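You operate a simulated robot arm through the tools that you are given. There is no shell and no other tool. Be economical: measure what you need, move in short steps, check, and stop when the job is done.

The job below is to be done with a simulated robot arm. You get a single attempt, and the scene is never put back.

## Task
Take the white pin and leave it on the beige tape. Take the pin dish and put it on the green tray. Put the gold bar that says "3" from the grey table on the teal pad and the gold bar marked "1" on the shelf under the grey table. Put the small weight on the grey table away on the lower deck of the trolley. Fetch the rubber block from the bottom shelf of bay 2 and set it on the second shelf of bay 2 from the bottom. Switch the orange switch on. The order is free. Set down upright: small weight.

Only the result counts: the job must be done as asked and must still hold three seconds after the hand-in. Knocking over, shifting, dropping, spilling or breaking anything else fails it.

## Robot
A 7-joint arm with a two-finger parallel gripper on a trunk, on a base that drives. Base frame: it is fixed to the floor where the robot stands at the start and does not move with it; the origin is under the middle of the robot, x ahead of it, y to its left, z up; the surface under the hand at the start is at about z = 75. Units: cm, rad, N and s.
With the tool pointing down near the work surface it reaches from about 10 to 68 cm from the robot's upright axis, wherever it stands. Its first joint turns from -2.496 to 2.496 rad. Places, roughly: beige tape (6x6x3 cm) [-30, 280, 100]; gold bar [100, 0, 75]; green tray (20x15x1 cm) [90, 0, 80]; lower deck of the trolley [200, 650, 20]; orange switch [110, -200, 60]; pin dish (10x10x4 cm) [60, 0, 80]; rubber block (3x8x3 cm) [-50, 80, 100]; second shelf of bay 2 [-40, 110, 140]; shelf under the grey table [80, 0, 30]; small weight [75, -25, 75]; teal pad (15x12x1 cm) [70, 20, 80]; white pin (2x2x5 cm) [50, -20, 30]. Payload 3 kg.
The tool frame sits at the grasp point between the pads (the TCP): z along the fingers, y along the line on which they close. The tips reach 3 cm beyond it. Largest opening 11 cm; finger width 2, thickness 1; the body of the gripper, 4.8 by 11.2 cm, starts 5.5 cm behind the TCP.
Orientation is that of the tool frame in the base frame, as a unit quaternion [x, y, z, w]. With the fingers straight down and closing along the base's y, the tool's x points along the base's -x, its y along +y and its z along -z.

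## Interface
- The arm moves only by the tool play_rows. Its argument "moves" is a list that holds one entry, the list of rows, each a list of 7 numbers: the shift along the tool's x, y, z in units of 150 mm (1.0 is 150 mm), then the turn, a rotation vector about the tool's x, y, z in units of 90 degrees (1.0 is 90 degrees), then the opening, from 0 (shut) to 1 (fully open). In form: [[[x, y, z, rx, ry, rz, fingers], ...]]. A call has 1 to 20 rows; each row is the pose to reach, as a shift and turn from the pose commanded when the call began, along the tool's axes at that moment. A call with a number of a shift or a turn outside -1 to 1 is refused whole. A row lasts 0.2 s, in which the tool goes at most 5 cm and 0.15 rad; a call with a longer step from one row to the next is refused whole, and so is a gripper value outside its range. Where a pose cannot be reached the arm comes as near as it can. A force on the tool above 40 N (or 10 N above the force at the start of the call, whichever is more), or a blocked arm, ends the call early, and 0.2 s more pass. Each finger travels about 10.8 cm/s and halts on what it meets, pressing with about 35 N; the grip force reading is that of the motor and also rises with nothing between the fingers. The clock runs only during rows and for 0.2 s after the last one: add rows that repeat a pose to give the fingers time. The reply holds the time, the measured pose of the TCP, the force on the tool along the base axes, the opening and the grip force, in the units named above and with some noise, with the torque about the TCP (base axes, N m) and any sound that the robot's microphone picked up, and new pictures: "show" is both (left out), scene, wrist or none.
- Cameras (640 x 400 px; columns grow to the right, rows downward): "scene" is now at [9.72, 5.5, 167.81]; the picture's right is [0.96, -0.29, -0.00], its down [-0.27, -0.89, -0.36] and it looks along [0.11, 0.35, -0.93] (base axes); focal length 214 px, centre (320, 200). "wrist" rides on the gripper at [7.2, 1.7, -10.3] in the tool frame; the picture's right is [-0.23, 0.97, 0.00], its down [-0.76, -0.18, -0.62] and it looks along [-0.61, -0.14, 0.78] (tool axes); focal length 222 px, centre (320, 200). There is no depth. A picture from a camera that has moved, and an enlarged one, comes with that camera's place and axes in the base frame and with its lens.
- lift_body(by): slides the trunk up (or, below 0, down) by that many cm; the arm and the scene camera ride with it, the base frame stays. It gives what a move gives, with no picture.
- steer(legs): drives the robot by 1 to 6 legs, each [ahead, left, turn to the left] in cm, cm and rad, along the robot's own axes; the way and the turn of a leg run together, so that a leg with both is an arc; at most 150 cm and 3.142 rad a leg. The arm and the cameras ride along, it lands a little off, and it stops where it bumps. It gives what a move gives, and a new picture of the scene camera.
- pan_tilt(pan, tilt): turns the head with the scene camera to pan (to the left, within 1.501 rad either way) and tilt (down, from -0.506 to 1.204), counted from straight ahead of the robot. It gives what a move gives, and a new picture of the scene camera.
- inspect(camera, box): a new picture of the part [left, top, right, bottom] of that camera's present view, enlarged. The clock stands still meanwhile.
- close_job(): hands the job in; it is judged then, once.

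Work in short steps. Places have to be worked out from the pictures, the camera data and where the tool is seen: move nearer, look again, correct. Check each grasp and each placing, and mend what went wrong. You have 196 turns and 260 pictures in all, those below and enlarged ones among them. Open the gripper and draw the arm clear of the work before you hand the job in, unless the task says otherwise; then end with one line.

The tools are called after ">>>" as a command line: name --argument value ..., lists and objects as JSON in quotes. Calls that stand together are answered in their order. play_rows: Moves the arm, as the interface text tells. Its arguments: {"type":"object","properties":{"moves":{"type":"array","items":{"type":"array","items":{"type":"array","items":{"type":"number"}}}},"show":{"type":"string","enum":["both","scene","wrist","none"]}},"required":["moves"]} The other tools are called the same way: lift_body (by) slides the trunk up or down; steer (legs) drives the base; pan_tilt (pan, tilt) turns the head that bears the scene camera; inspect (camera, box) takes an enlarged picture of a part of a camera's view; close_job () hands the job in.

At the start:

```text
time: 0.0
eef_pos: [50.55, 32.69, 99.95]
tcp_rot: [0.0, 1.0, 0.0, 0.0]
ft_force: [-0.8, -0.1, 0.0]
torque: [0.0, 0.01, 0.03]
gripper_width: 11.02
finger_force: 0.0
trunk travel left (down, up): [-82.5, 6.5]
robot x, y, heading: [0.35, 0.42, 0.0]
head pan, tilt: [1.276, 1.201]
```

scene: 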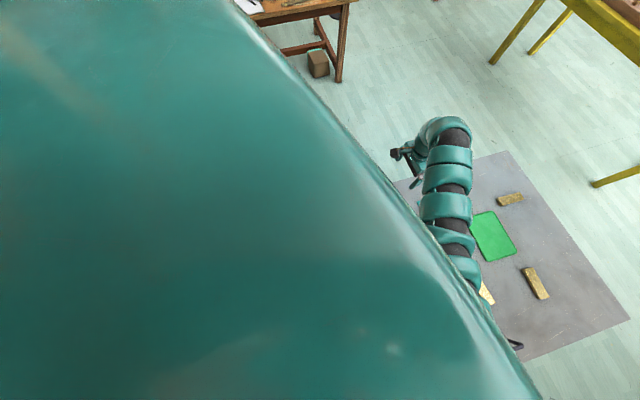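
wrist: 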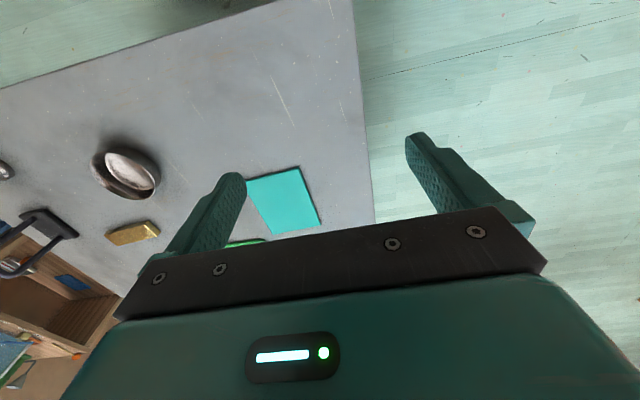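

I'll survey first: turn the head straight ahead, tilted down at the table.

>>> pan_tilt --pan 0.0 --tilt 0.8

>>> pan_tilt --pan 1.5 --tilt 0.4

>>> pan_tilt --pan -1.4 --tilt 0.4

```text
time: 1.4
eef_pos: [50.56, 32.52, 99.94]
tcp_rot: [0.0, 1.0, 0.0, 0.0]
ft_force: [0.5, -0.2, 0.0]
torque: [-0.05, 0.03, 0.02]
gripper_width: 11.0
finger_force: 0.1
trunk travel left (down, up): [-82.5, 6.5]
robot x, y, heading: [0.06, 0.37, 0.003]
head pan, tilt: [0.0, 0.799]
camera scene: at [16.16, 0.16, 170.58], right [0.0, -1.0, 0.0], down [-0.72, 0.0, -0.7], along [0.7, 0.0, -0.72], focal length 214 px, centre (320, 200)
```

scene: 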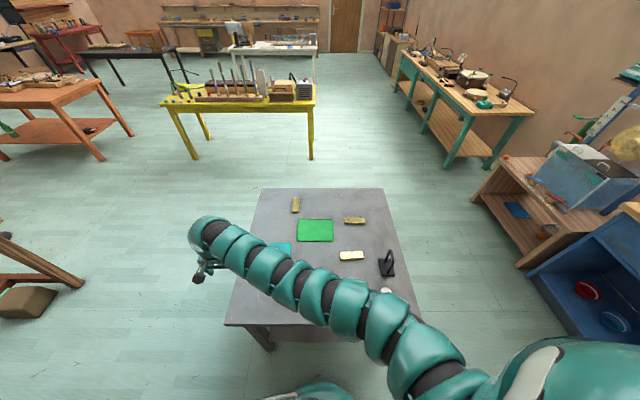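

```text
time: 3.0
eef_pos: [50.66, 32.61, 99.95]
tcp_rot: [0.0, 1.0, 0.0, 0.0]
ft_force: [0.4, -0.1, 0.2]
torque: [-0.01, 0.05, 0.01]
gripper_width: 11.02
finger_force: 0.0
trunk travel left (down, up): [-82.5, 6.5]
robot x, y, heading: [0.07, -0.19, 0.001]
head pan, tilt: [1.499, 0.4]
camera scene: at [8.77, 9.39, 174.1], right [1.0, -0.07, 0.0], down [-0.03, -0.39, -0.92], along [0.07, 0.92, -0.39], focal length 214 px, centre (320, 200)
```

scene: 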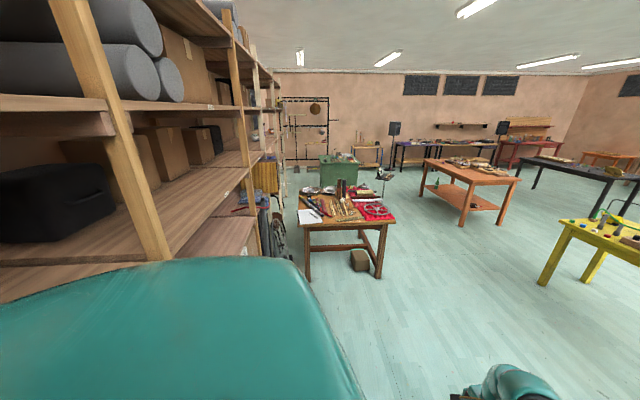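

```text
time: 5.6
eef_pos: [50.69, 32.63, 100.05]
tcp_rot: [0.0, 1.0, 0.0, 0.0]
ft_force: [0.4, 0.5, -0.6]
torque: [-0.03, 0.0, 0.02]
gripper_width: 11.01
finger_force: 0.1
trunk travel left (down, up): [-82.5, 6.5]
robot x, y, heading: [0.09, 0.01, 0.0]
head pan, tilt: [-1.4, 0.4]
camera scene: at [9.68, -8.98, 174.1], right [-0.99, -0.17, 0.0], down [-0.07, 0.38, -0.92], along [0.16, -0.91, -0.39], focal length 214 px, centre (320, 200)
```

scene: 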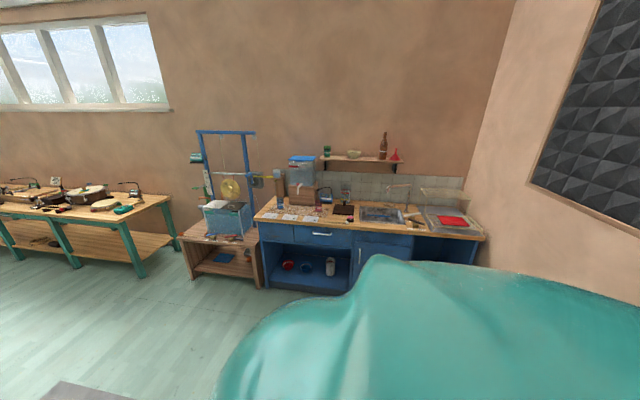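

The table sits ahead, the rack to the left, the trolley far off. Next I look at the table closely, with both cameras.

>>> pan_tilt --pan -0.1 --tilt 0.9

>>> inspect --camera "scene" --box '[200, 120, 440, 270]'

>>> inspect --camera "wrist" --box '[0, 100, 320, 300]'

```text
time: 7.0
eef_pos: [50.62, 32.6, 99.99]
tcp_rot: [-0.001, 1.0, 0.0, -0.001]
ft_force: [0.7, -0.3, -0.1]
torque: [0.02, 0.03, 0.01]
gripper_width: 10.96
finger_force: 0.1
trunk travel left (down, up): [-82.5, 6.5]
robot x, y, heading: [-0.11, -0.13, 0.003]
head pan, tilt: [-0.099, 0.901]
camera scene: at [15.61, -0.6, 169.8], right [-0.1, -0.99, 0.0], down [-0.78, 0.08, -0.62], along [0.62, -0.06, -0.78], focal length 214 px, centre (320, 200)
```

scene: 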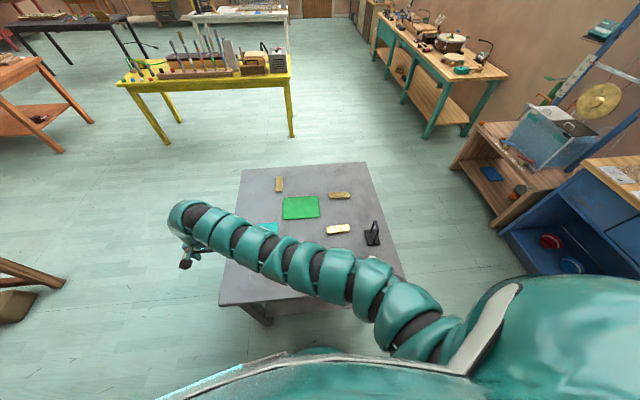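

```text
2.67 times, centred on (320, 195) of scene
camera zoom: at [15.61, -0.6, 169.8], right [-0.1, -0.99, 0.0], down [-0.78, 0.08, -0.62], along [0.62, -0.06, -0.78], focal length 572 px, centre (320, 213)
```

zoom: 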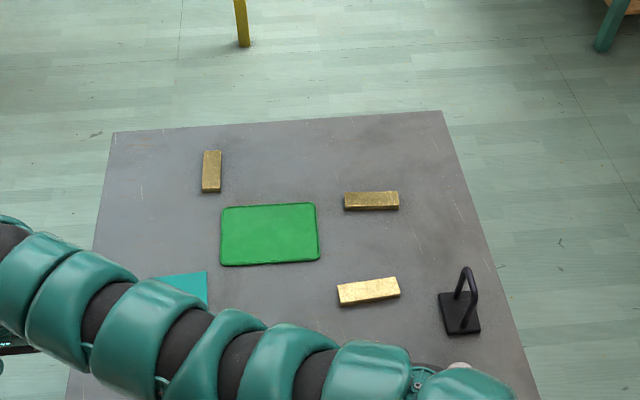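

```text
2.00 times, centred on (160, 200) of wrist
camera zoom: at [43.45, 34.37, 110.3], right [0.23, 0.97, 0.0], down [0.76, -0.18, 0.62], along [0.61, -0.14, -0.78], focal length 444 px, centre (640, 200)
```

zoom: 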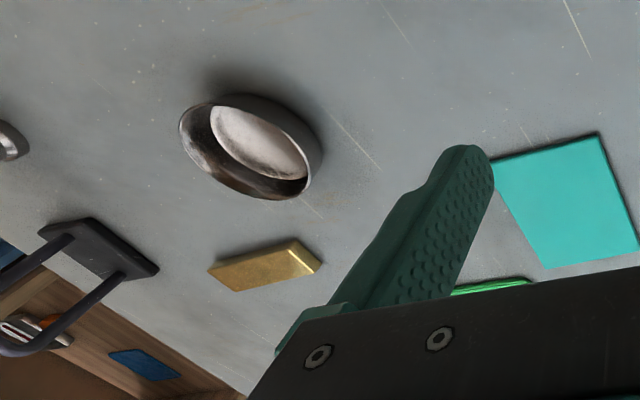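

The dish is near (60,0); three bars and a black handled thing are on the table. I move the hand right over the table to view the objects close up.

>>> play_rows --moves '[[[0, -0.33, 0, 0, 0, 0, 1], [0, -0.66, 0, 0, 0, 0, 1], [0, -1, 0, 0, 0, 0, 1]]]' --show "wrist"

>>> play_rows --moves '[[[0, -0.33, 0, 0, 0, 0, 1], [0, -0.66, 0, 0, 0, 0, 1], [0, -1, 0, 0, 0, 0, 1]]]' --show "wrist"

>>> play_rows --moves '[[[0, -0.33, 0, 0, 0, 0, 1], [0, -0.66, 0, 0, 0, 0, 1], [0, -1, 0, 0, 0, 0, 1]]]' --show "both"

```text
refused: row 3 steps farther than a row can; nothing moved
```

```text
refused: row 3 steps farther than a row can; nothing moved
```

```text
refused: row 3 steps farther than a row can; nothing moved
```

Step size slipped just over 5 cm; retry with 0.333 steps.

>>> play_rows --moves '[[[0, -0.33, 0, 0, 0, 0, 1], [0, -0.66, 0, 0, 0, 0, 1], [0, -0.99, 0, 0, 0, 0, 1]]]' --show "none"

>>> play_rows --moves '[[[0, -0.33, 0, 0, 0, 0, 1], [0, -0.66, 0, 0, 0, 0, 1], [0, -0.99, 0, 0, 0, 0, 1]]]' --show "wrist"

>>> play_rows --moves '[[[0, -0.33, 0, 0, 0, 0, 1], [0, -0.66, 0, 0, 0, 0, 1], [0, -0.99, 0, 0, 0, 0, 1]]]' --show "both"

```text
time: 7.8
eef_pos: [50.71, 17.52, 99.91]
tcp_rot: [0.001, 1.0, 0.001, 0.0]
ft_force: [1.2, -0.3, -0.2]
torque: [0.0, 0.0, -0.02]
gripper_width: 11.0
finger_force: 0.0
trunk travel left (down, up): [-82.5, 6.5]
robot x, y, heading: [0.03, -0.2, 0.004]
head pan, tilt: [-0.099, 0.901]
```

```text
time: 8.7
eef_pos: [50.63, 2.7, 99.95]
tcp_rot: [-0.001, 1.0, -0.001, 0.0]
ft_force: [0.2, 0.3, 0.0]
torque: [0.04, -0.02, 0.01]
gripper_width: 10.98
finger_force: 0.0
trunk travel left (down, up): [-82.5, 6.5]
robot x, y, heading: [-0.06, 0.28, 0.002]
head pan, tilt: [-0.099, 0.901]
camera wrist: at [43.42, 4.53, 110.14], right [0.23, 0.97, 0.0], down [0.76, -0.18, 0.62], along [0.61, -0.14, -0.78], focal length 222 px, centre (320, 200)
```

wrist: 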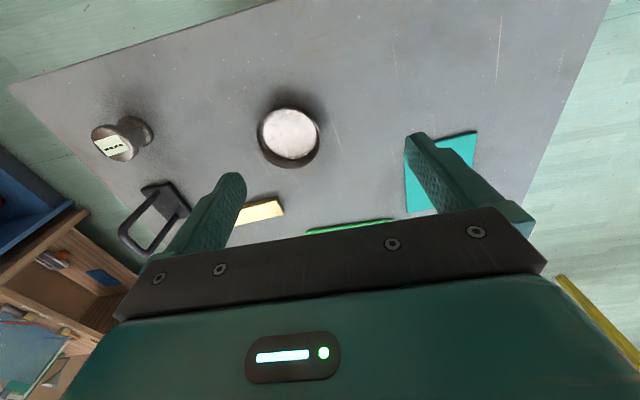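

```text
time: 9.4
eef_pos: [50.43, -12.06, 100.05]
tcp_rot: [0.0, 1.0, 0.001, 0.0]
ft_force: [-0.1, -0.6, 0.0]
torque: [-0.01, -0.01, 0.0]
gripper_width: 11.01
finger_force: 0.1
trunk travel left (down, up): [-82.5, 6.5]
robot x, y, heading: [-0.38, -0.09, -0.001]
head pan, tilt: [-0.099, 0.901]
camera scene: at [15.64, -0.77, 169.79], right [-0.1, -1.0, 0.0], down [-0.78, 0.08, -0.62], along [0.62, -0.06, -0.78], focal length 214 px, centre (320, 200)
camera wrist: at [43.22, -10.29, 110.41], right [0.23, 0.97, 0.0], down [0.76, -0.18, 0.62], along [0.61, -0.14, -0.78], focal length 222 px, centre (320, 200)
```

scene: 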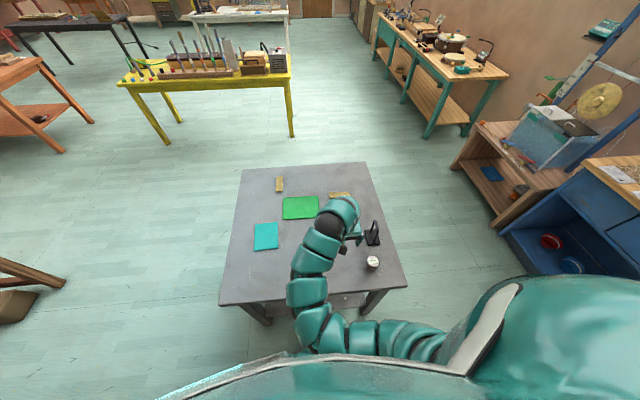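
wrist: 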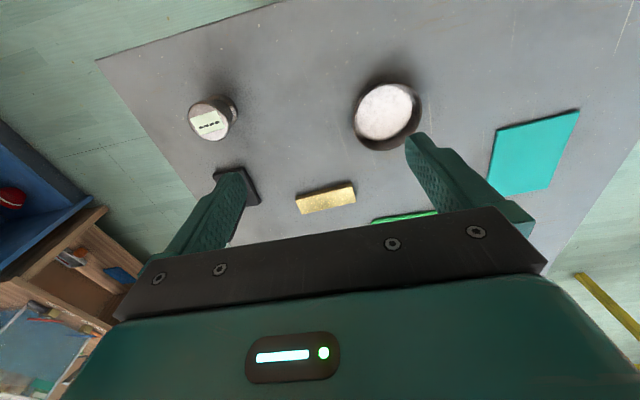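

The silver knob with a label looks like the weight. I enlarge it, and the bars.

>>> inspect --camera "wrist" --box '[170, 80, 270, 142]'

>>> inspect --camera "wrist" --box '[270, 160, 370, 222]'

>>> inspect --camera "scene" --box '[240, 160, 400, 260]'

```text
6.40 times, centred on (220, 111) of wrist
camera zoom: at [43.22, -10.29, 110.41], right [0.23, 0.97, 0.0], down [0.76, -0.18, 0.62], along [0.61, -0.14, -0.78], focal length 1422 px, centre (960, 770)
```

zoom: 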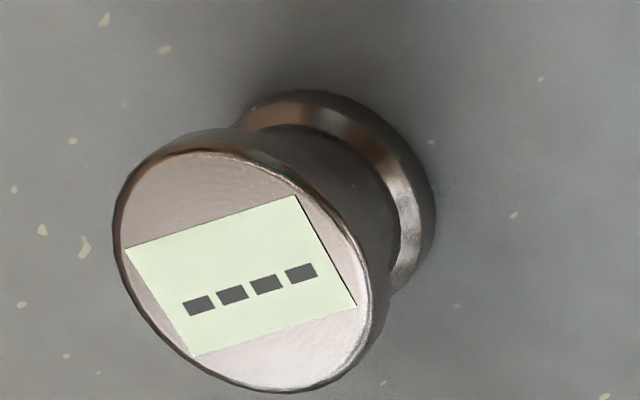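

```text
6.40 times, centred on (320, 191) of wrist
camera zoom: at [43.22, -10.29, 110.41], right [0.23, 0.97, 0.0], down [0.76, -0.18, 0.62], along [0.61, -0.14, -0.78], focal length 1422 px, centre (320, 258)
```

zoom: 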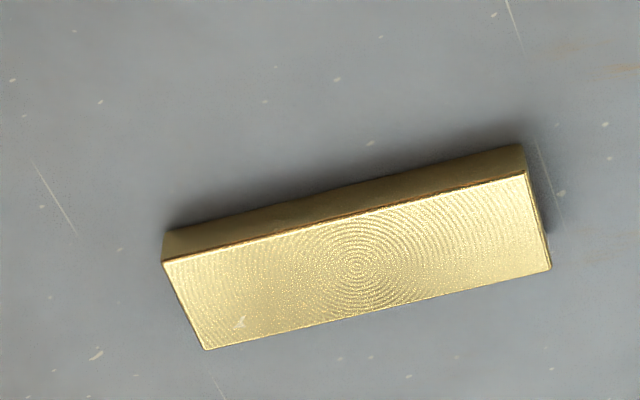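

```text
4.00 times, centred on (320, 210) of scene
camera zoom: at [15.64, -0.77, 169.79], right [-0.1, -1.0, 0.0], down [-0.78, 0.08, -0.62], along [0.62, -0.06, -0.78], focal length 858 px, centre (320, 160)
```

zoom: 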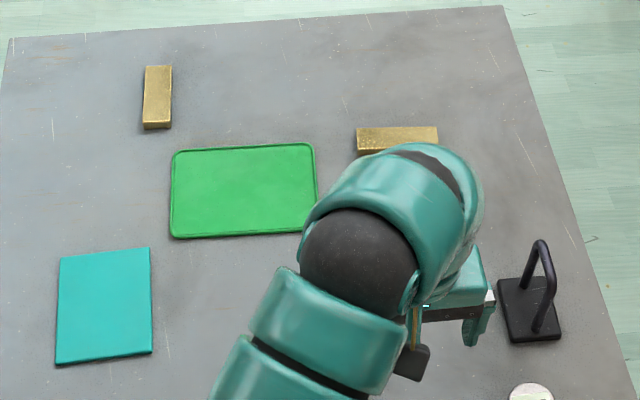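

Bar tops carry no marks, so the digits must be on sides. I drive a little nearer (the body front looks to be near x≈20, table edge x≈40), to look further.

>>> steer --legs '[[12, 0, 0]]'

```text
time: 10.7
eef_pos: [62.54, -11.84, 100.01]
tcp_rot: [0.0, 1.0, 0.0, -0.001]
ft_force: [-0.4, -0.2, -0.1]
torque: [0.04, 0.03, -0.01]
gripper_width: 10.99
finger_force: 0.1
trunk travel left (down, up): [-82.5, 6.5]
robot x, y, heading: [11.78, 0.2, -0.001]
head pan, tilt: [-0.099, 0.901]
camera scene: at [27.82, -0.6, 169.77], right [-0.1, -1.0, 0.0], down [-0.78, 0.08, -0.62], along [0.62, -0.06, -0.78], focal length 214 px, centre (320, 200)
```

scene: 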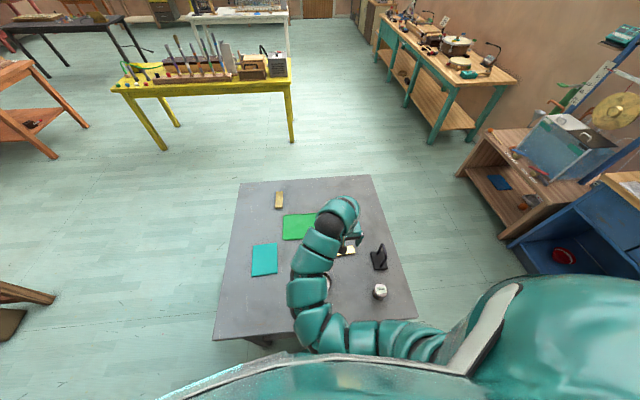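

I zoom on the far bars from here.

>>> inspect --camera "scene" --box '[260, 180, 324, 220]'

>>> inspect --camera "wrist" --box '[200, 0, 640, 275]'

```text
10.00 times, centred on (292, 200) of scene
camera zoom: at [27.82, -0.6, 169.77], right [-0.1, -1.0, 0.0], down [-0.78, 0.08, -0.62], along [0.62, -0.06, -0.78], focal length 2145 px, centre (600, 200)
```

zoom: 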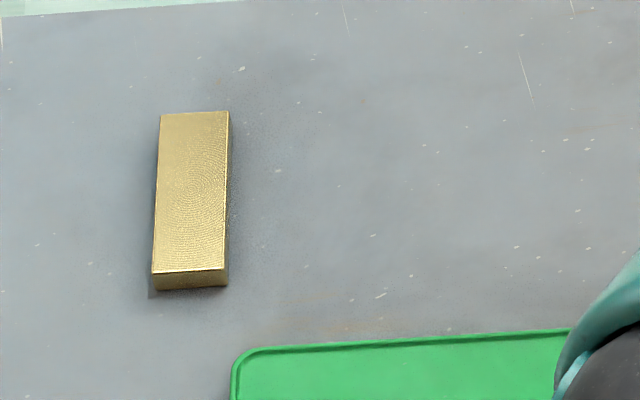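

```text
1.45 times, centred on (420, 138) of wrist
camera zoom: at [55.36, -10.11, 110.38], right [0.23, 0.97, 0.0], down [0.76, -0.18, 0.62], along [0.61, -0.14, -0.78], focal length 323 px, centre (174, 291)
```

zoom: 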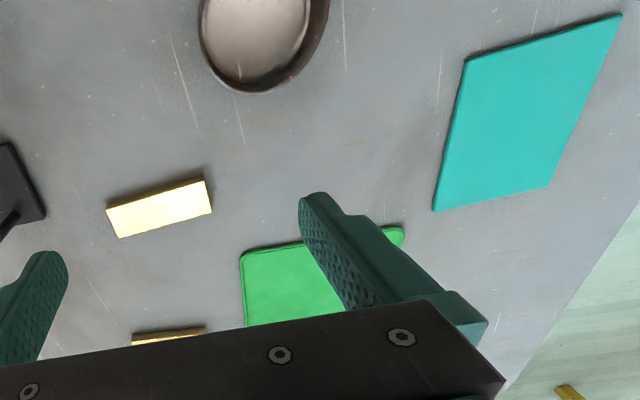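

Near sides are plain. I look at the dish more closely by drawing the hand back 15 cm and over to y≈0.

>>> play_rows --moves '[[[0.3, 0.15, 0, 0, 0, 0, 1], [0.6, 0.3, 0, 0, 0, 0, 1], [0.9, 0.45, 0, 0, 0, 0, 1]]]' --show "both"

>>> inspect --camera "wrist" --box '[220, 60, 380, 160]'

```text
refused: row 1 steps farther than a row can; nothing moved
```

```text
4.00 times, centred on (300, 110) of wrist
camera zoom: at [55.36, -10.11, 110.38], right [0.23, 0.97, 0.0], down [0.76, -0.18, 0.62], along [0.61, -0.14, -0.78], focal length 888 px, centre (400, 560)
```

zoom: 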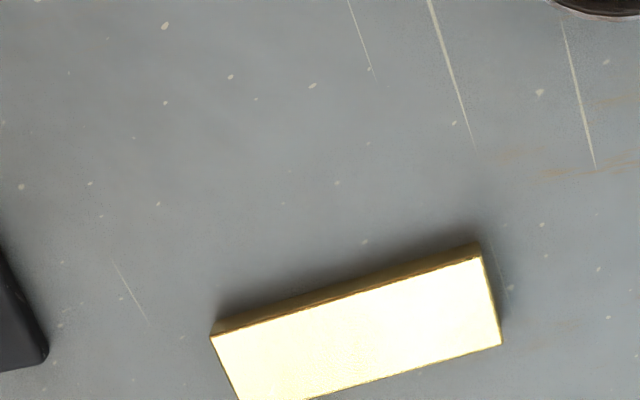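

Retry with smaller steps.

>>> play_rows --moves '[[[0.25, 0.15, 0, 0, 0, 0, 1], [0.5, 0.3, 0, 0, 0, 0, 1], [0.75, 0.45, 0, 0, 0, 0, 1], [1, 0.6, 0, 0, 0, 0, 1]]]' --show "both"

>>> inspect --camera "wrist" --box '[200, 20, 456, 180]'

```text
time: 11.7
eef_pos: [54.06, -6.84, 100.13]
tcp_rot: [0.0, 1.0, -0.001, -0.001]
ft_force: [0.3, -0.4, 0.1]
torque: [0.01, 0.01, 0.0]
gripper_width: 10.98
finger_force: 0.0
out of reach, approached as far as the arm can: row 3, 4
trunk travel left (down, up): [-82.5, 6.5]
robot x, y, heading: [11.63, -0.23, 0.0]
head pan, tilt: [-0.099, 0.901]
camera scene: at [27.56, -0.59, 169.8], right [-0.1, -1.0, 0.0], down [-0.78, 0.08, -0.62], along [0.62, -0.06, -0.78], focal length 214 px, centre (320, 200)
camera wrist: at [46.96, -5.02, 110.41], right [0.23, 0.97, 0.0], down [0.76, -0.18, 0.62], along [0.6, -0.14, -0.78], focal length 222 px, centre (320, 200)
```

scene: 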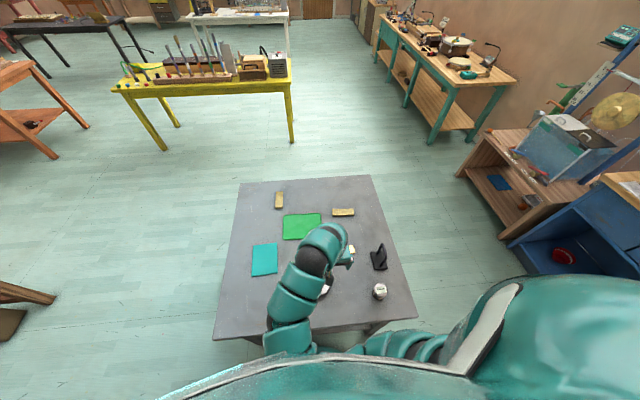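
wrist: 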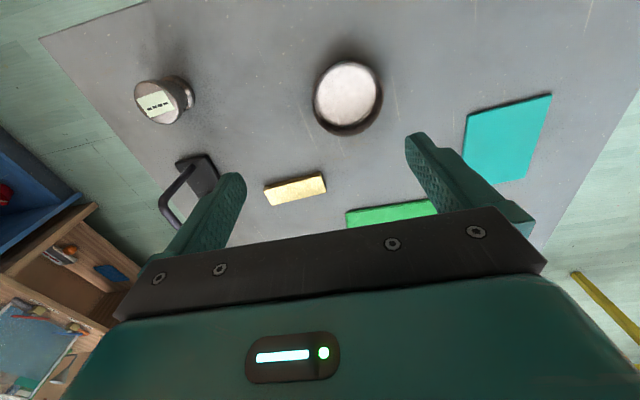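

```text
2.50 times, centred on (328, 100) of wrist
camera zoom: at [46.96, -5.02, 110.41], right [0.23, 0.97, 0.0], down [0.76, -0.18, 0.62], along [0.6, -0.14, -0.78], focal length 555 px, centre (300, 450)
```

zoom: 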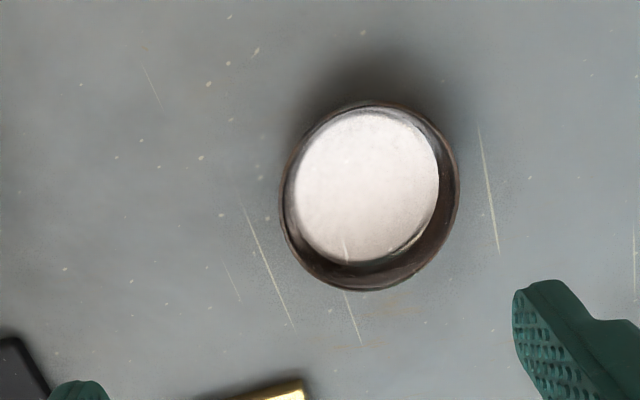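

The dish (empty, thin rim, ~9.8 cm wide) centres near (55.4,-3.2). I'll pinch its near rim with fingers closing along x: first back the robot 8 cm, then yaw 90° with a smaller opening.

>>> steer --legs '[[-8, 0, 0]]'

>>> play_rows --moves '[[[0, 0, 0, 0, 0, 0.09, 0.5], [0, 0, 0, 0, 0, 0.18, 0.5], [0, 0, 0, 0, 0, 0.27, 0.5], [0, 0, 0, 0, 0, 0.36, 0.5], [0, 0, 0, 0, 0, 0.45, 0.5], [0, 0, 0, 0, 0, 0.54, 0.5], [0, 0, 0, 0, 0, 0.63, 0.5], [0, 0, 0, 0, 0, 0.72, 0.5], [0, 0, 0, 0, 0, 0.81, 0.5], [0, 0, 0, 0, 0, 0.9, 0.5], [0, 0, 0, 0, 0, 0.99, 0.5], [0, 0, 0, 0, 0, 1, 0.5]]]' --show "wrist"

```text
time: 12.7
eef_pos: [46.19, -6.79, 100.15]
tcp_rot: [0.001, 1.0, -0.001, -0.001]
ft_force: [-1.1, 1.0, 0.1]
torque: [0.01, -0.02, -0.01]
gripper_width: 11.01
finger_force: 0.1
trunk travel left (down, up): [-82.5, 6.5]
robot x, y, heading: [4.28, -0.29, 0.0]
head pan, tilt: [-0.099, 0.901]
camera scene: at [19.57, -0.6, 169.82], right [-0.1, -1.0, 0.0], down [-0.78, 0.08, -0.62], along [0.62, -0.06, -0.78], focal length 214 px, centre (320, 200)
```

scene: 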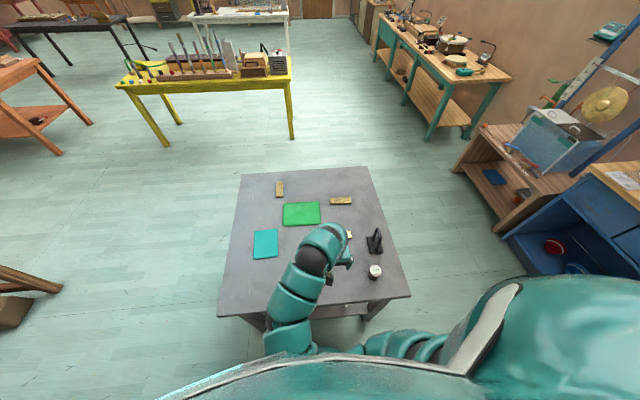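

```text
time: 15.3
eef_pos: [46.32, -6.88, 100.17]
tcp_rot: [0.708, 0.707, -0.003, -0.001]
ft_force: [0.3, -0.3, 0.7]
torque: [0.0, -0.02, -0.01]
gripper_width: 5.5
finger_force: 0.2
trunk travel left (down, up): [-82.5, 6.5]
robot x, y, heading: [4.46, 0.52, -0.001]
head pan, tilt: [-0.099, 0.901]
camera wrist: at [48.09, 0.54, 110.4], right [0.97, -0.23, 0.0], down [-0.18, -0.76, 0.63], along [-0.15, -0.61, -0.78], focal length 222 px, centre (320, 200)
```

wrist: 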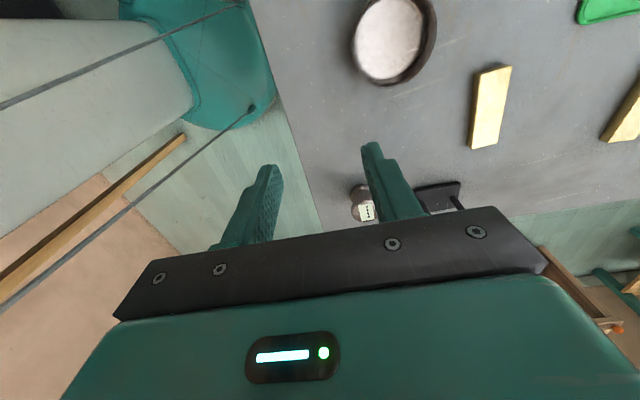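

Tool x now runs along base +y, tool y along +x. Dish centre confirmed at ≈(55.7,-3.1); near rim at x≈50.8. I move over it and down to z≈88 and check.

>>> play_rows --moves '[[[0.083, 0.1, 0.23, 0, 0, 0, 0.5], [0.166, 0.2, 0.46, 0, 0, 0, 0.5], [0.249, 0.3, 0.7, 0, 0, 0, 0.5], [0.249, 0.3, 0.8, 0, 0, 0, 0.5], [0.249, 0.3, 0.8, 0, 0, 0, 0.5]]]' --show "wrist"

```text
time: 16.5
eef_pos: [50.7, -2.96, 88.07]
tcp_rot: [0.707, 0.707, -0.001, -0.001]
ft_force: [1.1, 0.6, 0.5]
torque: [0.01, 0.01, 0.02]
gripper_width: 5.53
finger_force: 0.0
trunk travel left (down, up): [-82.5, 6.5]
robot x, y, heading: [4.14, 0.15, -0.005]
head pan, tilt: [-0.099, 0.901]
camera wrist: at [52.5, 4.36, 98.37], right [0.97, -0.23, 0.0], down [-0.18, -0.76, 0.62], along [-0.14, -0.61, -0.78], focal length 222 px, centre (320, 200)
```

wrist: 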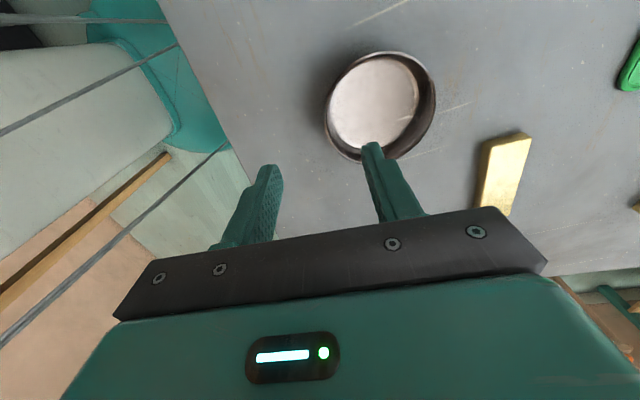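

Rim's near side is at x≈51.5, so shift 0.7 cm ahead, 0.5 left, descend to z≈79.4.

>>> play_rows --moves '[[[0.033, 0.047, 0.2, 0, 0, 0, 0.5], [0.033, 0.047, 0.4, 0, 0, 0, 0.5], [0.033, 0.047, 0.57, 0, 0, 0, 0.5], [0.033, 0.047, 0.57, 0, 0, 0, 0.5]]]' --show "wrist"

```text
time: 17.5
eef_pos: [51.4, -2.62, 79.54]
tcp_rot: [0.707, 0.707, -0.001, -0.001]
ft_force: [0.0, 0.0, 0.1]
torque: [0.0, 0.0, 0.0]
gripper_width: 5.49
finger_force: 0.0
trunk travel left (down, up): [-82.5, 6.5]
robot x, y, heading: [4.22, -0.25, 0.002]
head pan, tilt: [-0.099, 0.901]
camera wrist: at [53.24, 4.69, 89.85], right [0.97, -0.23, 0.0], down [-0.18, -0.76, 0.62], along [-0.14, -0.61, -0.78], focal length 222 px, centre (320, 200)
```

wrist: 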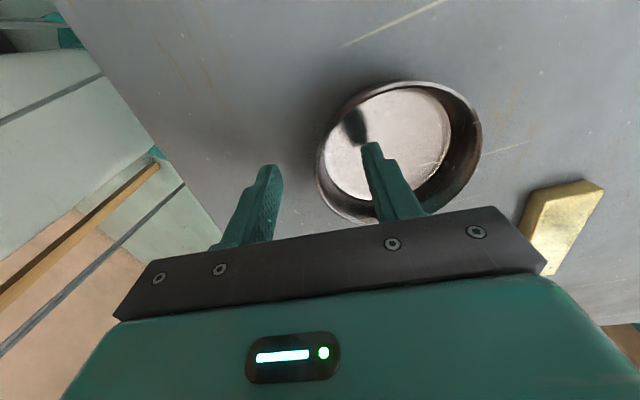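

One finger is inside, the other outside. Close.

>>> play_rows --moves '[[[0, 0, 0, 0, 0, 0, 0.35], [0, 0, 0, 0, 0, 0, 0.2], [0, 0, 0, 0, 0, 0, 0], [0, 0, 0, 0, 0, 0, 0], [0, 0, 0, 0, 0, 0, 0]]]' --show "none"

>>> play_rows --moves '[[[0, 0, -0.15, 0, 0, 0, 0], [0, 0, -0.4, 0, 0, 0, 0], [0, 0, -0.7, 0, 0, 0, 0], [0, 0, -0.7, 0, 0, 0, 0]]]' --show "wrist"

```text
time: 18.7
eef_pos: [51.42, -2.63, 79.66]
tcp_rot: [0.707, 0.707, -0.002, 0.001]
ft_force: [0.0, -3.3, 6.7]
torque: [-0.26, -0.68, -0.26]
gripper_width: 0.58
finger_force: 35.1
trunk travel left (down, up): [-82.5, 6.5]
robot x, y, heading: [4.1, -0.02, 0.003]
head pan, tilt: [-0.099, 0.901]
```

```text
time: 19.7
eef_pos: [51.57, -2.71, 89.88]
tcp_rot: [0.707, 0.707, -0.002, -0.001]
ft_force: [-0.3, -0.9, -1.7]
torque: [-0.01, 0.06, 0.02]
gripper_width: 0.22
finger_force: 35.3
trunk travel left (down, up): [-82.5, 6.5]
robot x, y, heading: [3.98, -0.06, 0.001]
head pan, tilt: [-0.099, 0.901]
camera wrist: at [53.23, 4.65, 100.25], right [0.97, -0.23, 0.0], down [-0.18, -0.76, 0.63], along [-0.14, -0.61, -0.78], focal length 222 px, centre (320, 200)
```

wrist: 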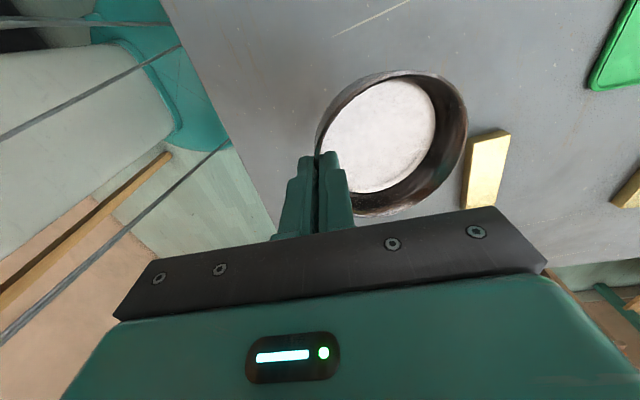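

The dish is lifted. Drive forward 8 cm, then extend toward the tray.

>>> steer --legs '[[8.3, 0, 0]]'

>>> play_rows --moves '[[[0.06, 0.25, 0, 0, 0, 0, 0], [0.12, 0.5, 0, 0, 0, 0, 0], [0.2, 0.75, 0, 0, 0, 0, 0], [0.3, 1, 0, 0, 0, 0, 0], [0.3, 1, 0, 0, 0, 0, 0]]]' --show "both"

```text
time: 20.8
eef_pos: [59.82, -2.62, 89.92]
tcp_rot: [0.707, 0.707, -0.002, -0.001]
ft_force: [0.2, -0.6, -2.0]
torque: [-0.01, 0.09, 0.01]
gripper_width: 0.22
finger_force: 35.2
trunk travel left (down, up): [-82.5, 6.5]
robot x, y, heading: [12.4, 0.15, 0.0]
head pan, tilt: [-0.099, 0.901]
camera scene: at [28.18, -0.61, 169.78], right [-0.1, -0.99, 0.0], down [-0.78, 0.08, -0.62], along [0.62, -0.06, -0.78], focal length 214 px, centre (320, 200)
```

scene: 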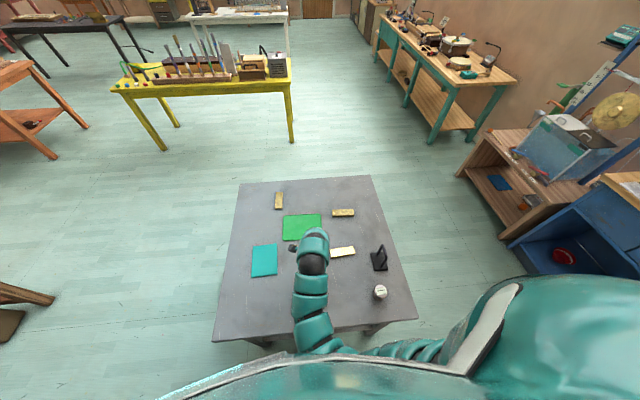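

```text
time: 22.0
eef_pos: [74.68, 1.92, 89.89]
tcp_rot: [0.707, 0.707, -0.002, -0.001]
ft_force: [-0.2, -0.5, -1.5]
torque: [0.01, 0.06, 0.01]
gripper_width: 0.22
finger_force: 35.1
trunk travel left (down, up): [-82.5, 6.5]
robot x, y, heading: [11.98, -0.13, 0.001]
head pan, tilt: [-0.099, 0.901]
camera scene: at [27.92, -0.61, 169.8], right [-0.1, -0.99, 0.0], down [-0.78, 0.08, -0.62], along [0.62, -0.06, -0.78], focal length 214 px, centre (320, 200)
camera wrist: at [76.47, 9.33, 100.25], right [0.97, -0.23, 0.0], down [-0.18, -0.76, 0.62], along [-0.14, -0.61, -0.78], focal length 222 px, centre (320, 200)
```

scene: 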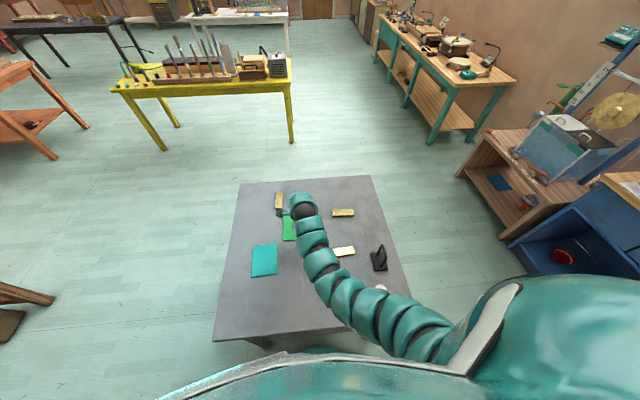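
wrist: 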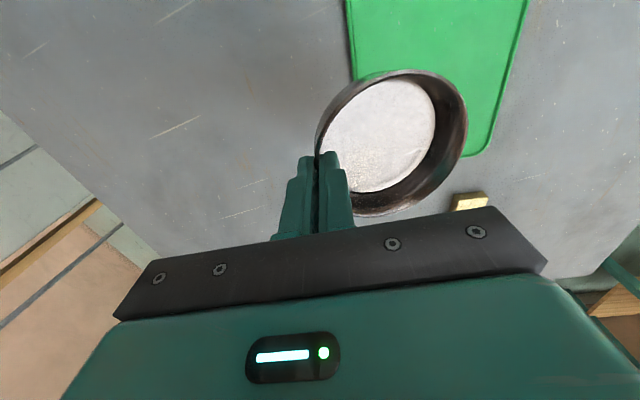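

Tray spans x 78.7–93.5, y −7…12.5. Move the dish over its centre.

>>> play_rows --moves '[[[0.06, 0.25, 0, 0, 0, 0, 0], [0.107, 0.4, 0, 0, 0, 0, 0], [0.107, 0.4, 0.2, 0, 0, 0, 0], [0.107, 0.4, 0.4, 0, 0, 0, 0], [0.107, 0.4, 0.4, 0, 0, 0, 0]]]' --show "both"

```text
time: 23.2
eef_pos: [80.69, 3.31, 83.85]
tcp_rot: [0.708, 0.707, 0.0, 0.0]
ft_force: [0.1, -0.1, -0.9]
torque: [0.02, 0.07, -0.02]
gripper_width: 0.22
finger_force: 35.0
trunk travel left (down, up): [-82.5, 6.5]
robot x, y, heading: [12.26, 0.24, -0.001]
head pan, tilt: [-0.099, 0.901]
camera scene: at [27.99, -0.64, 169.8], right [-0.1, -0.99, 0.0], down [-0.78, 0.08, -0.62], along [0.62, -0.06, -0.78], focal length 214 px, centre (320, 200)
camera wrist: at [82.49, 10.66, 94.11], right [0.97, -0.23, 0.0], down [-0.18, -0.76, 0.62], along [-0.14, -0.61, -0.78], focal length 222 px, centre (320, 200)
```

scene: 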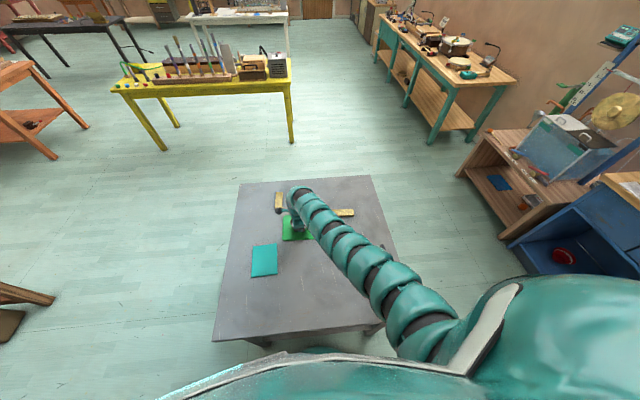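
wrist: 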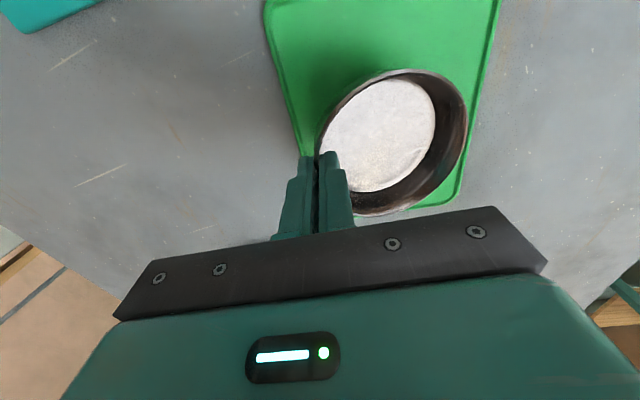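

Dish is above the tray (centre ≈(85,4)). Lower 3.4 cm gently.

>>> play_rows --moves '[[[0, 0, 0.08, 0, 0, 0, 0], [0, 0, 0.15, 0, 0, 0, 0], [0, 0, 0.19, 0, 0, 0, 0], [0, 0, 0.225, 0, 0, 0, 0], [0, 0, 0.225, 0, 0, 0, 0]]]' --show "wrist"

```text
time: 24.4
eef_pos: [80.15, 3.15, 80.91]
tcp_rot: [0.708, 0.707, -0.001, 0.0]
ft_force: [0.8, 0.4, 5.6]
torque: [-0.08, -0.5, 0.05]
gripper_width: 0.29
finger_force: 34.5
out of reach, approached as far as the arm can: row 3, 4, 5
trunk travel left (down, up): [-82.5, 6.5]
robot x, y, heading: [12.2, -0.22, -0.001]
head pan, tilt: [-0.099, 0.901]
camera wrist: at [81.88, 10.51, 91.18], right [0.97, -0.23, 0.0], down [-0.18, -0.76, 0.62], along [-0.14, -0.61, -0.78], focal length 222 px, centre (320, 200)
```

wrist: 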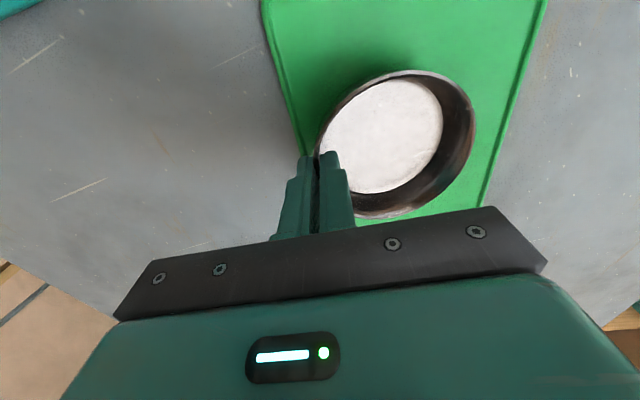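

It touches down (5.6 N). Open the fingers slightly, then rise.

>>> play_rows --moves '[[[0, 0, 0, 0, 0, 0, 0.1], [0, 0, 0, 0, 0, 0, 0.25], [0, 0, 0, 0, 0, 0, 0.3]]]' --show "wrist"

>>> play_rows --moves '[[[0, 0, -0.2, 0, 0, 0, 0.3], [0, 0, -0.5, 0, 0, 0, 0.3], [0, 0, -0.8, 0, 0, 0, 0.3], [0, 0, -1, 0, 0, 0, 0.3]]]' --show "wrist"

```text
time: 25.2
eef_pos: [80.1, 3.08, 80.77]
tcp_rot: [0.707, 0.707, -0.002, -0.001]
ft_force: [0.3, 0.2, -0.4]
torque: [0.03, -0.02, 0.02]
gripper_width: 3.32
finger_force: 0.1
trunk travel left (down, up): [-82.5, 6.5]
robot x, y, heading: [12.34, 0.08, -0.003]
head pan, tilt: [-0.099, 0.901]
camera wrist: at [81.91, 10.48, 91.11], right [0.97, -0.23, 0.0], down [-0.18, -0.76, 0.62], along [-0.14, -0.61, -0.78], focal length 222 px, centre (320, 200)
```

wrist: 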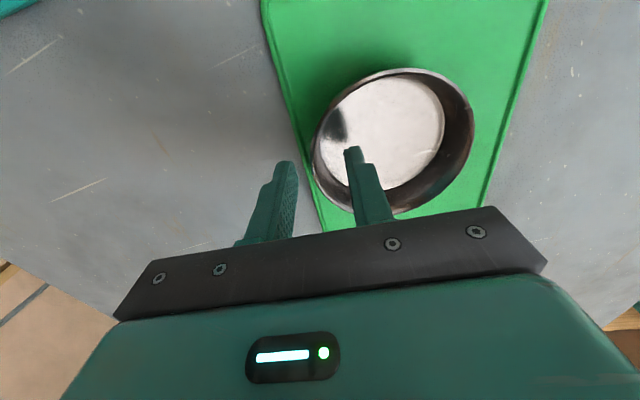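

```text
time: 26.2
eef_pos: [80.31, 3.27, 95.86]
tcp_rot: [0.707, 0.707, -0.003, 0.0]
ft_force: [-0.2, -0.6, 0.7]
torque: [-0.03, 0.03, -0.01]
gripper_width: 3.27
finger_force: 0.1
trunk travel left (down, up): [-82.5, 6.5]
robot x, y, heading: [12.46, -0.16, -0.002]
head pan, tilt: [-0.099, 0.901]
camera wrist: at [82.11, 10.57, 106.15], right [0.97, -0.23, 0.0], down [-0.18, -0.76, 0.62], along [-0.14, -0.61, -0.78], focal length 222 px, centre (320, 200)
```

wrist: 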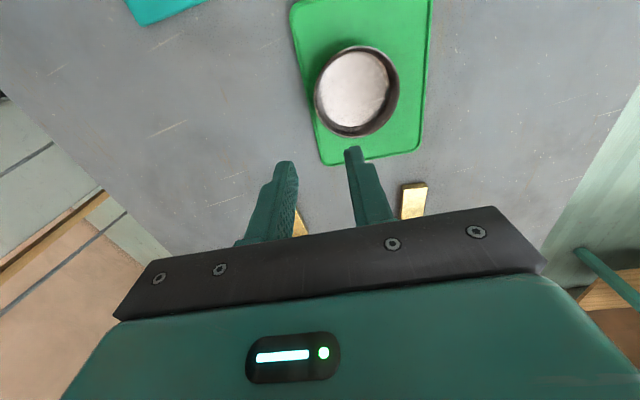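

Dish sits on the tray. Now tilt the tool 45° so the wrist camera views the bars' +y faces at a shallow angle.

>>> play_rows --moves '[[[0, 0, 0, 0, -0.09, 0, 0.5], [0, 0, 0, 0, -0.18, 0, 0.8], [0, 0, 0, 0, -0.27, 0, 1], [0, 0, 0, 0, -0.36, 0, 1], [0, 0, 0, 0, -0.45, 0, 1], [0, 0, 0, 0, -0.53, 0, 1]]]' --show "wrist"

```text
time: 27.6
eef_pos: [75.64, 2.07, 97.15]
tcp_rot: [0.646, 0.646, -0.288, 0.286]
ft_force: [0.5, -0.3, 0.7]
torque: [0.06, 0.01, -0.04]
gripper_width: 10.99
finger_force: 0.0
out of reach, approached as far as the arm can: row 4, 5, 6
trunk travel left (down, up): [-82.5, 6.5]
robot x, y, heading: [12.38, 0.19, 0.002]
head pan, tilt: [-0.099, 0.901]
camera wrist: at [77.44, 14.74, 98.75], right [0.97, -0.15, 0.17], down [-0.18, -0.05, 0.98], along [-0.14, -0.99, -0.07], focal length 222 px, centre (320, 200)
```

wrist: 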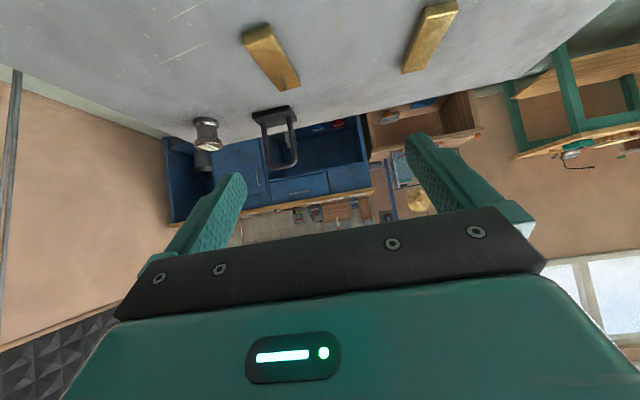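

>>> inspect --camera "wrist" --box '[220, 0, 316, 100]'

>>> inspect --camera "wrist" --box '[380, 0, 476, 80]'

```text
4.00 times, centred on (268, 50) of wrist
camera zoom: at [77.44, 14.74, 98.75], right [0.97, -0.15, 0.17], down [-0.18, -0.05, 0.98], along [-0.14, -0.99, -0.07], focal length 888 px, centre (528, 800)
```

zoom: 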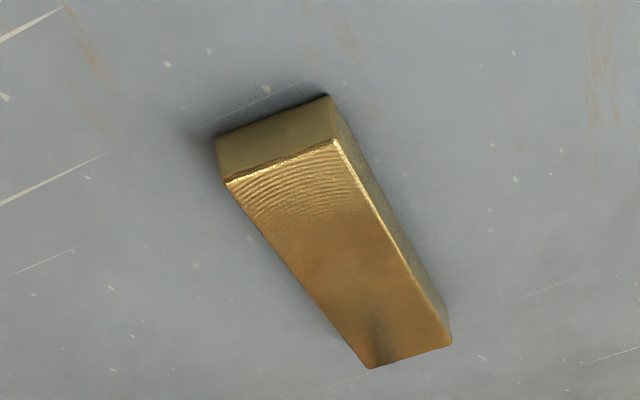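

```text
5.00 times, centred on (428, 40) of wrist
camera zoom: at [77.44, 14.74, 98.75], right [0.97, -0.15, 0.17], down [-0.18, -0.05, 0.98], along [-0.14, -0.99, -0.07], focal length 1111 px, centre (-220, 1000)
```

zoom: 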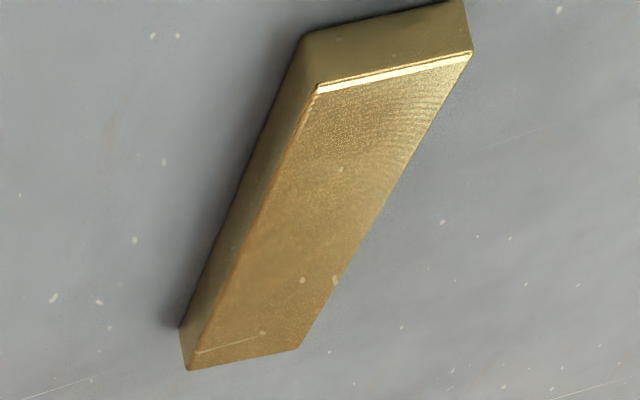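

Top, +y ends and near sides are plain, so the digit may be on the underside. I'll pick the nearest bar (C at ≈(69.9,-15.2)) and look beneath it. First bring the tool upright.

>>> play_rows --moves '[[[0, 0, 0, 0, 0.09, 0, 1], [0, 0, 0, 0, 0.18, 0, 1], [0, 0, 0, 0, 0.27, 0, 1], [0, 0, 0, 0, 0.36, 0, 1], [0, 0, 0, 0, 0.45, 0, 1], [0, 0, 0, 0, 0.53, 0, 1]]]' --show "none"

>>> play_rows --moves '[[[-0.3, -0.1, 0, 0, 0, 0, 0.7], [-0.6, -0.2, 0, 0, 0, 0, 0.6], [-0.9, -0.3, 0, 0, 0, 0, 0.6]]]' --show "wrist"

```text
time: 29.0
eef_pos: [75.76, 1.93, 97.27]
tcp_rot: [0.707, 0.707, -0.001, -0.002]
ft_force: [-1.0, -0.7, -0.5]
torque: [0.0, 0.02, 0.02]
gripper_width: 11.04
finger_force: 0.1
trunk travel left (down, up): [-82.5, 6.5]
robot x, y, heading: [12.42, 0.14, 0.0]
head pan, tilt: [-0.099, 0.901]
```

```text
time: 29.8
eef_pos: [71.22, -11.68, 97.18]
tcp_rot: [0.708, 0.707, -0.002, -0.002]
ft_force: [-0.7, 0.0, 0.3]
torque: [-0.01, 0.0, 0.0]
gripper_width: 6.6
finger_force: 0.1
trunk travel left (down, up): [-82.5, 6.5]
robot x, y, heading: [12.4, 0.32, 0.001]
head pan, tilt: [-0.099, 0.901]
camera wrist: at [73.02, -4.28, 107.5], right [0.97, -0.23, 0.0], down [-0.18, -0.76, 0.62], along [-0.14, -0.61, -0.78], focal length 222 px, centre (320, 200)
```

wrist: 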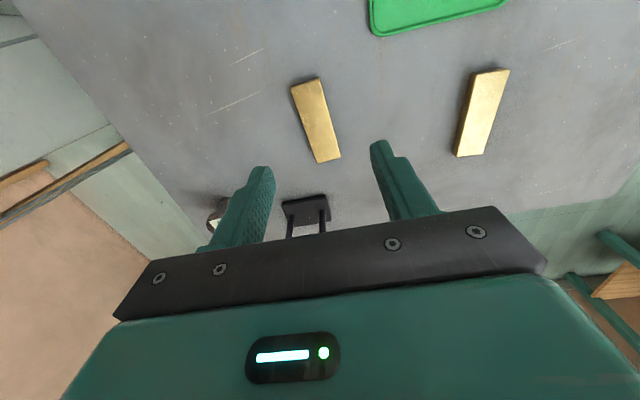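

Bar C centre ≈(70.1,-15.1), turned about 4°. Align and descend.

>>> play_rows --moves '[[[-0.1, -0.04, 0.25, 0, 0, -0.02, 0.6], [-0.228, -0.075, 0.5, 0, 0, -0.044, 0.6], [-0.228, -0.075, 0.7, 0, 0, -0.044, 0.6], [-0.228, -0.075, 0.7, 0, 0, -0.044, 0.6]]]' --show "wrist"

```text
time: 30.8
eef_pos: [70.21, -14.92, 86.56]
tcp_rot: [0.683, 0.731, -0.001, -0.002]
ft_force: [-0.4, 0.6, -0.5]
torque: [0.03, -0.01, 0.01]
gripper_width: 6.6
finger_force: 0.1
trunk travel left (down, up): [-82.5, 6.5]
robot x, y, heading: [12.47, 0.08, 0.0]
head pan, tilt: [-0.099, 0.901]
camera wrist: at [71.48, -7.61, 96.97], right [0.99, -0.16, 0.0], down [-0.12, -0.77, 0.62], along [-0.1, -0.62, -0.78], focal length 222 px, centre (320, 200)
```

wrist: 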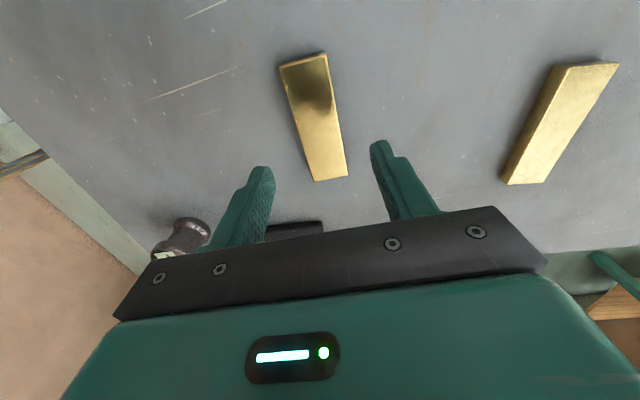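

Aligned. Descend and close.

>>> play_rows --moves '[[[0, -0.02, 0.25, 0, 0, 0, 0.6], [0, -0.02, 0.5, 0, 0, 0, 0.6], [0, -0.02, 0.545, 0, 0, 0, 0.6], [0, -0.02, 0.545, 0, 0, 0, 0.45], [0, -0.02, 0.545, 0, 0, 0, 0.3], [0, -0.02, 0.545, 0, 0, 0, 0.2], [0, -0.02, 0.545, 0, 0, 0, 0.2]]]' --show "wrist"

```text
time: 32.4
eef_pos: [69.83, -15.03, 78.55]
tcp_rot: [0.683, 0.731, -0.001, 0.0]
ft_force: [3.4, 0.3, 4.0]
torque: [0.26, -0.29, -0.13]
gripper_width: 3.95
finger_force: 35.5
trunk travel left (down, up): [-82.5, 6.5]
robot x, y, heading: [12.55, 0.17, 0.002]
head pan, tilt: [-0.099, 0.901]
camera wrist: at [71.11, -7.57, 88.84], right [0.99, -0.16, 0.0], down [-0.12, -0.77, 0.62], along [-0.1, -0.62, -0.78], focal length 222 px, centre (320, 200)
```

wrist: 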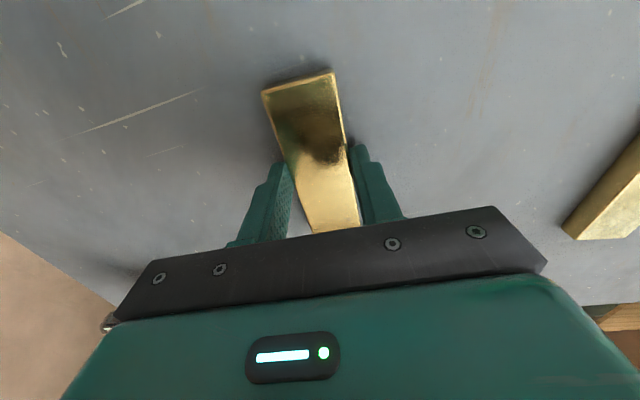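

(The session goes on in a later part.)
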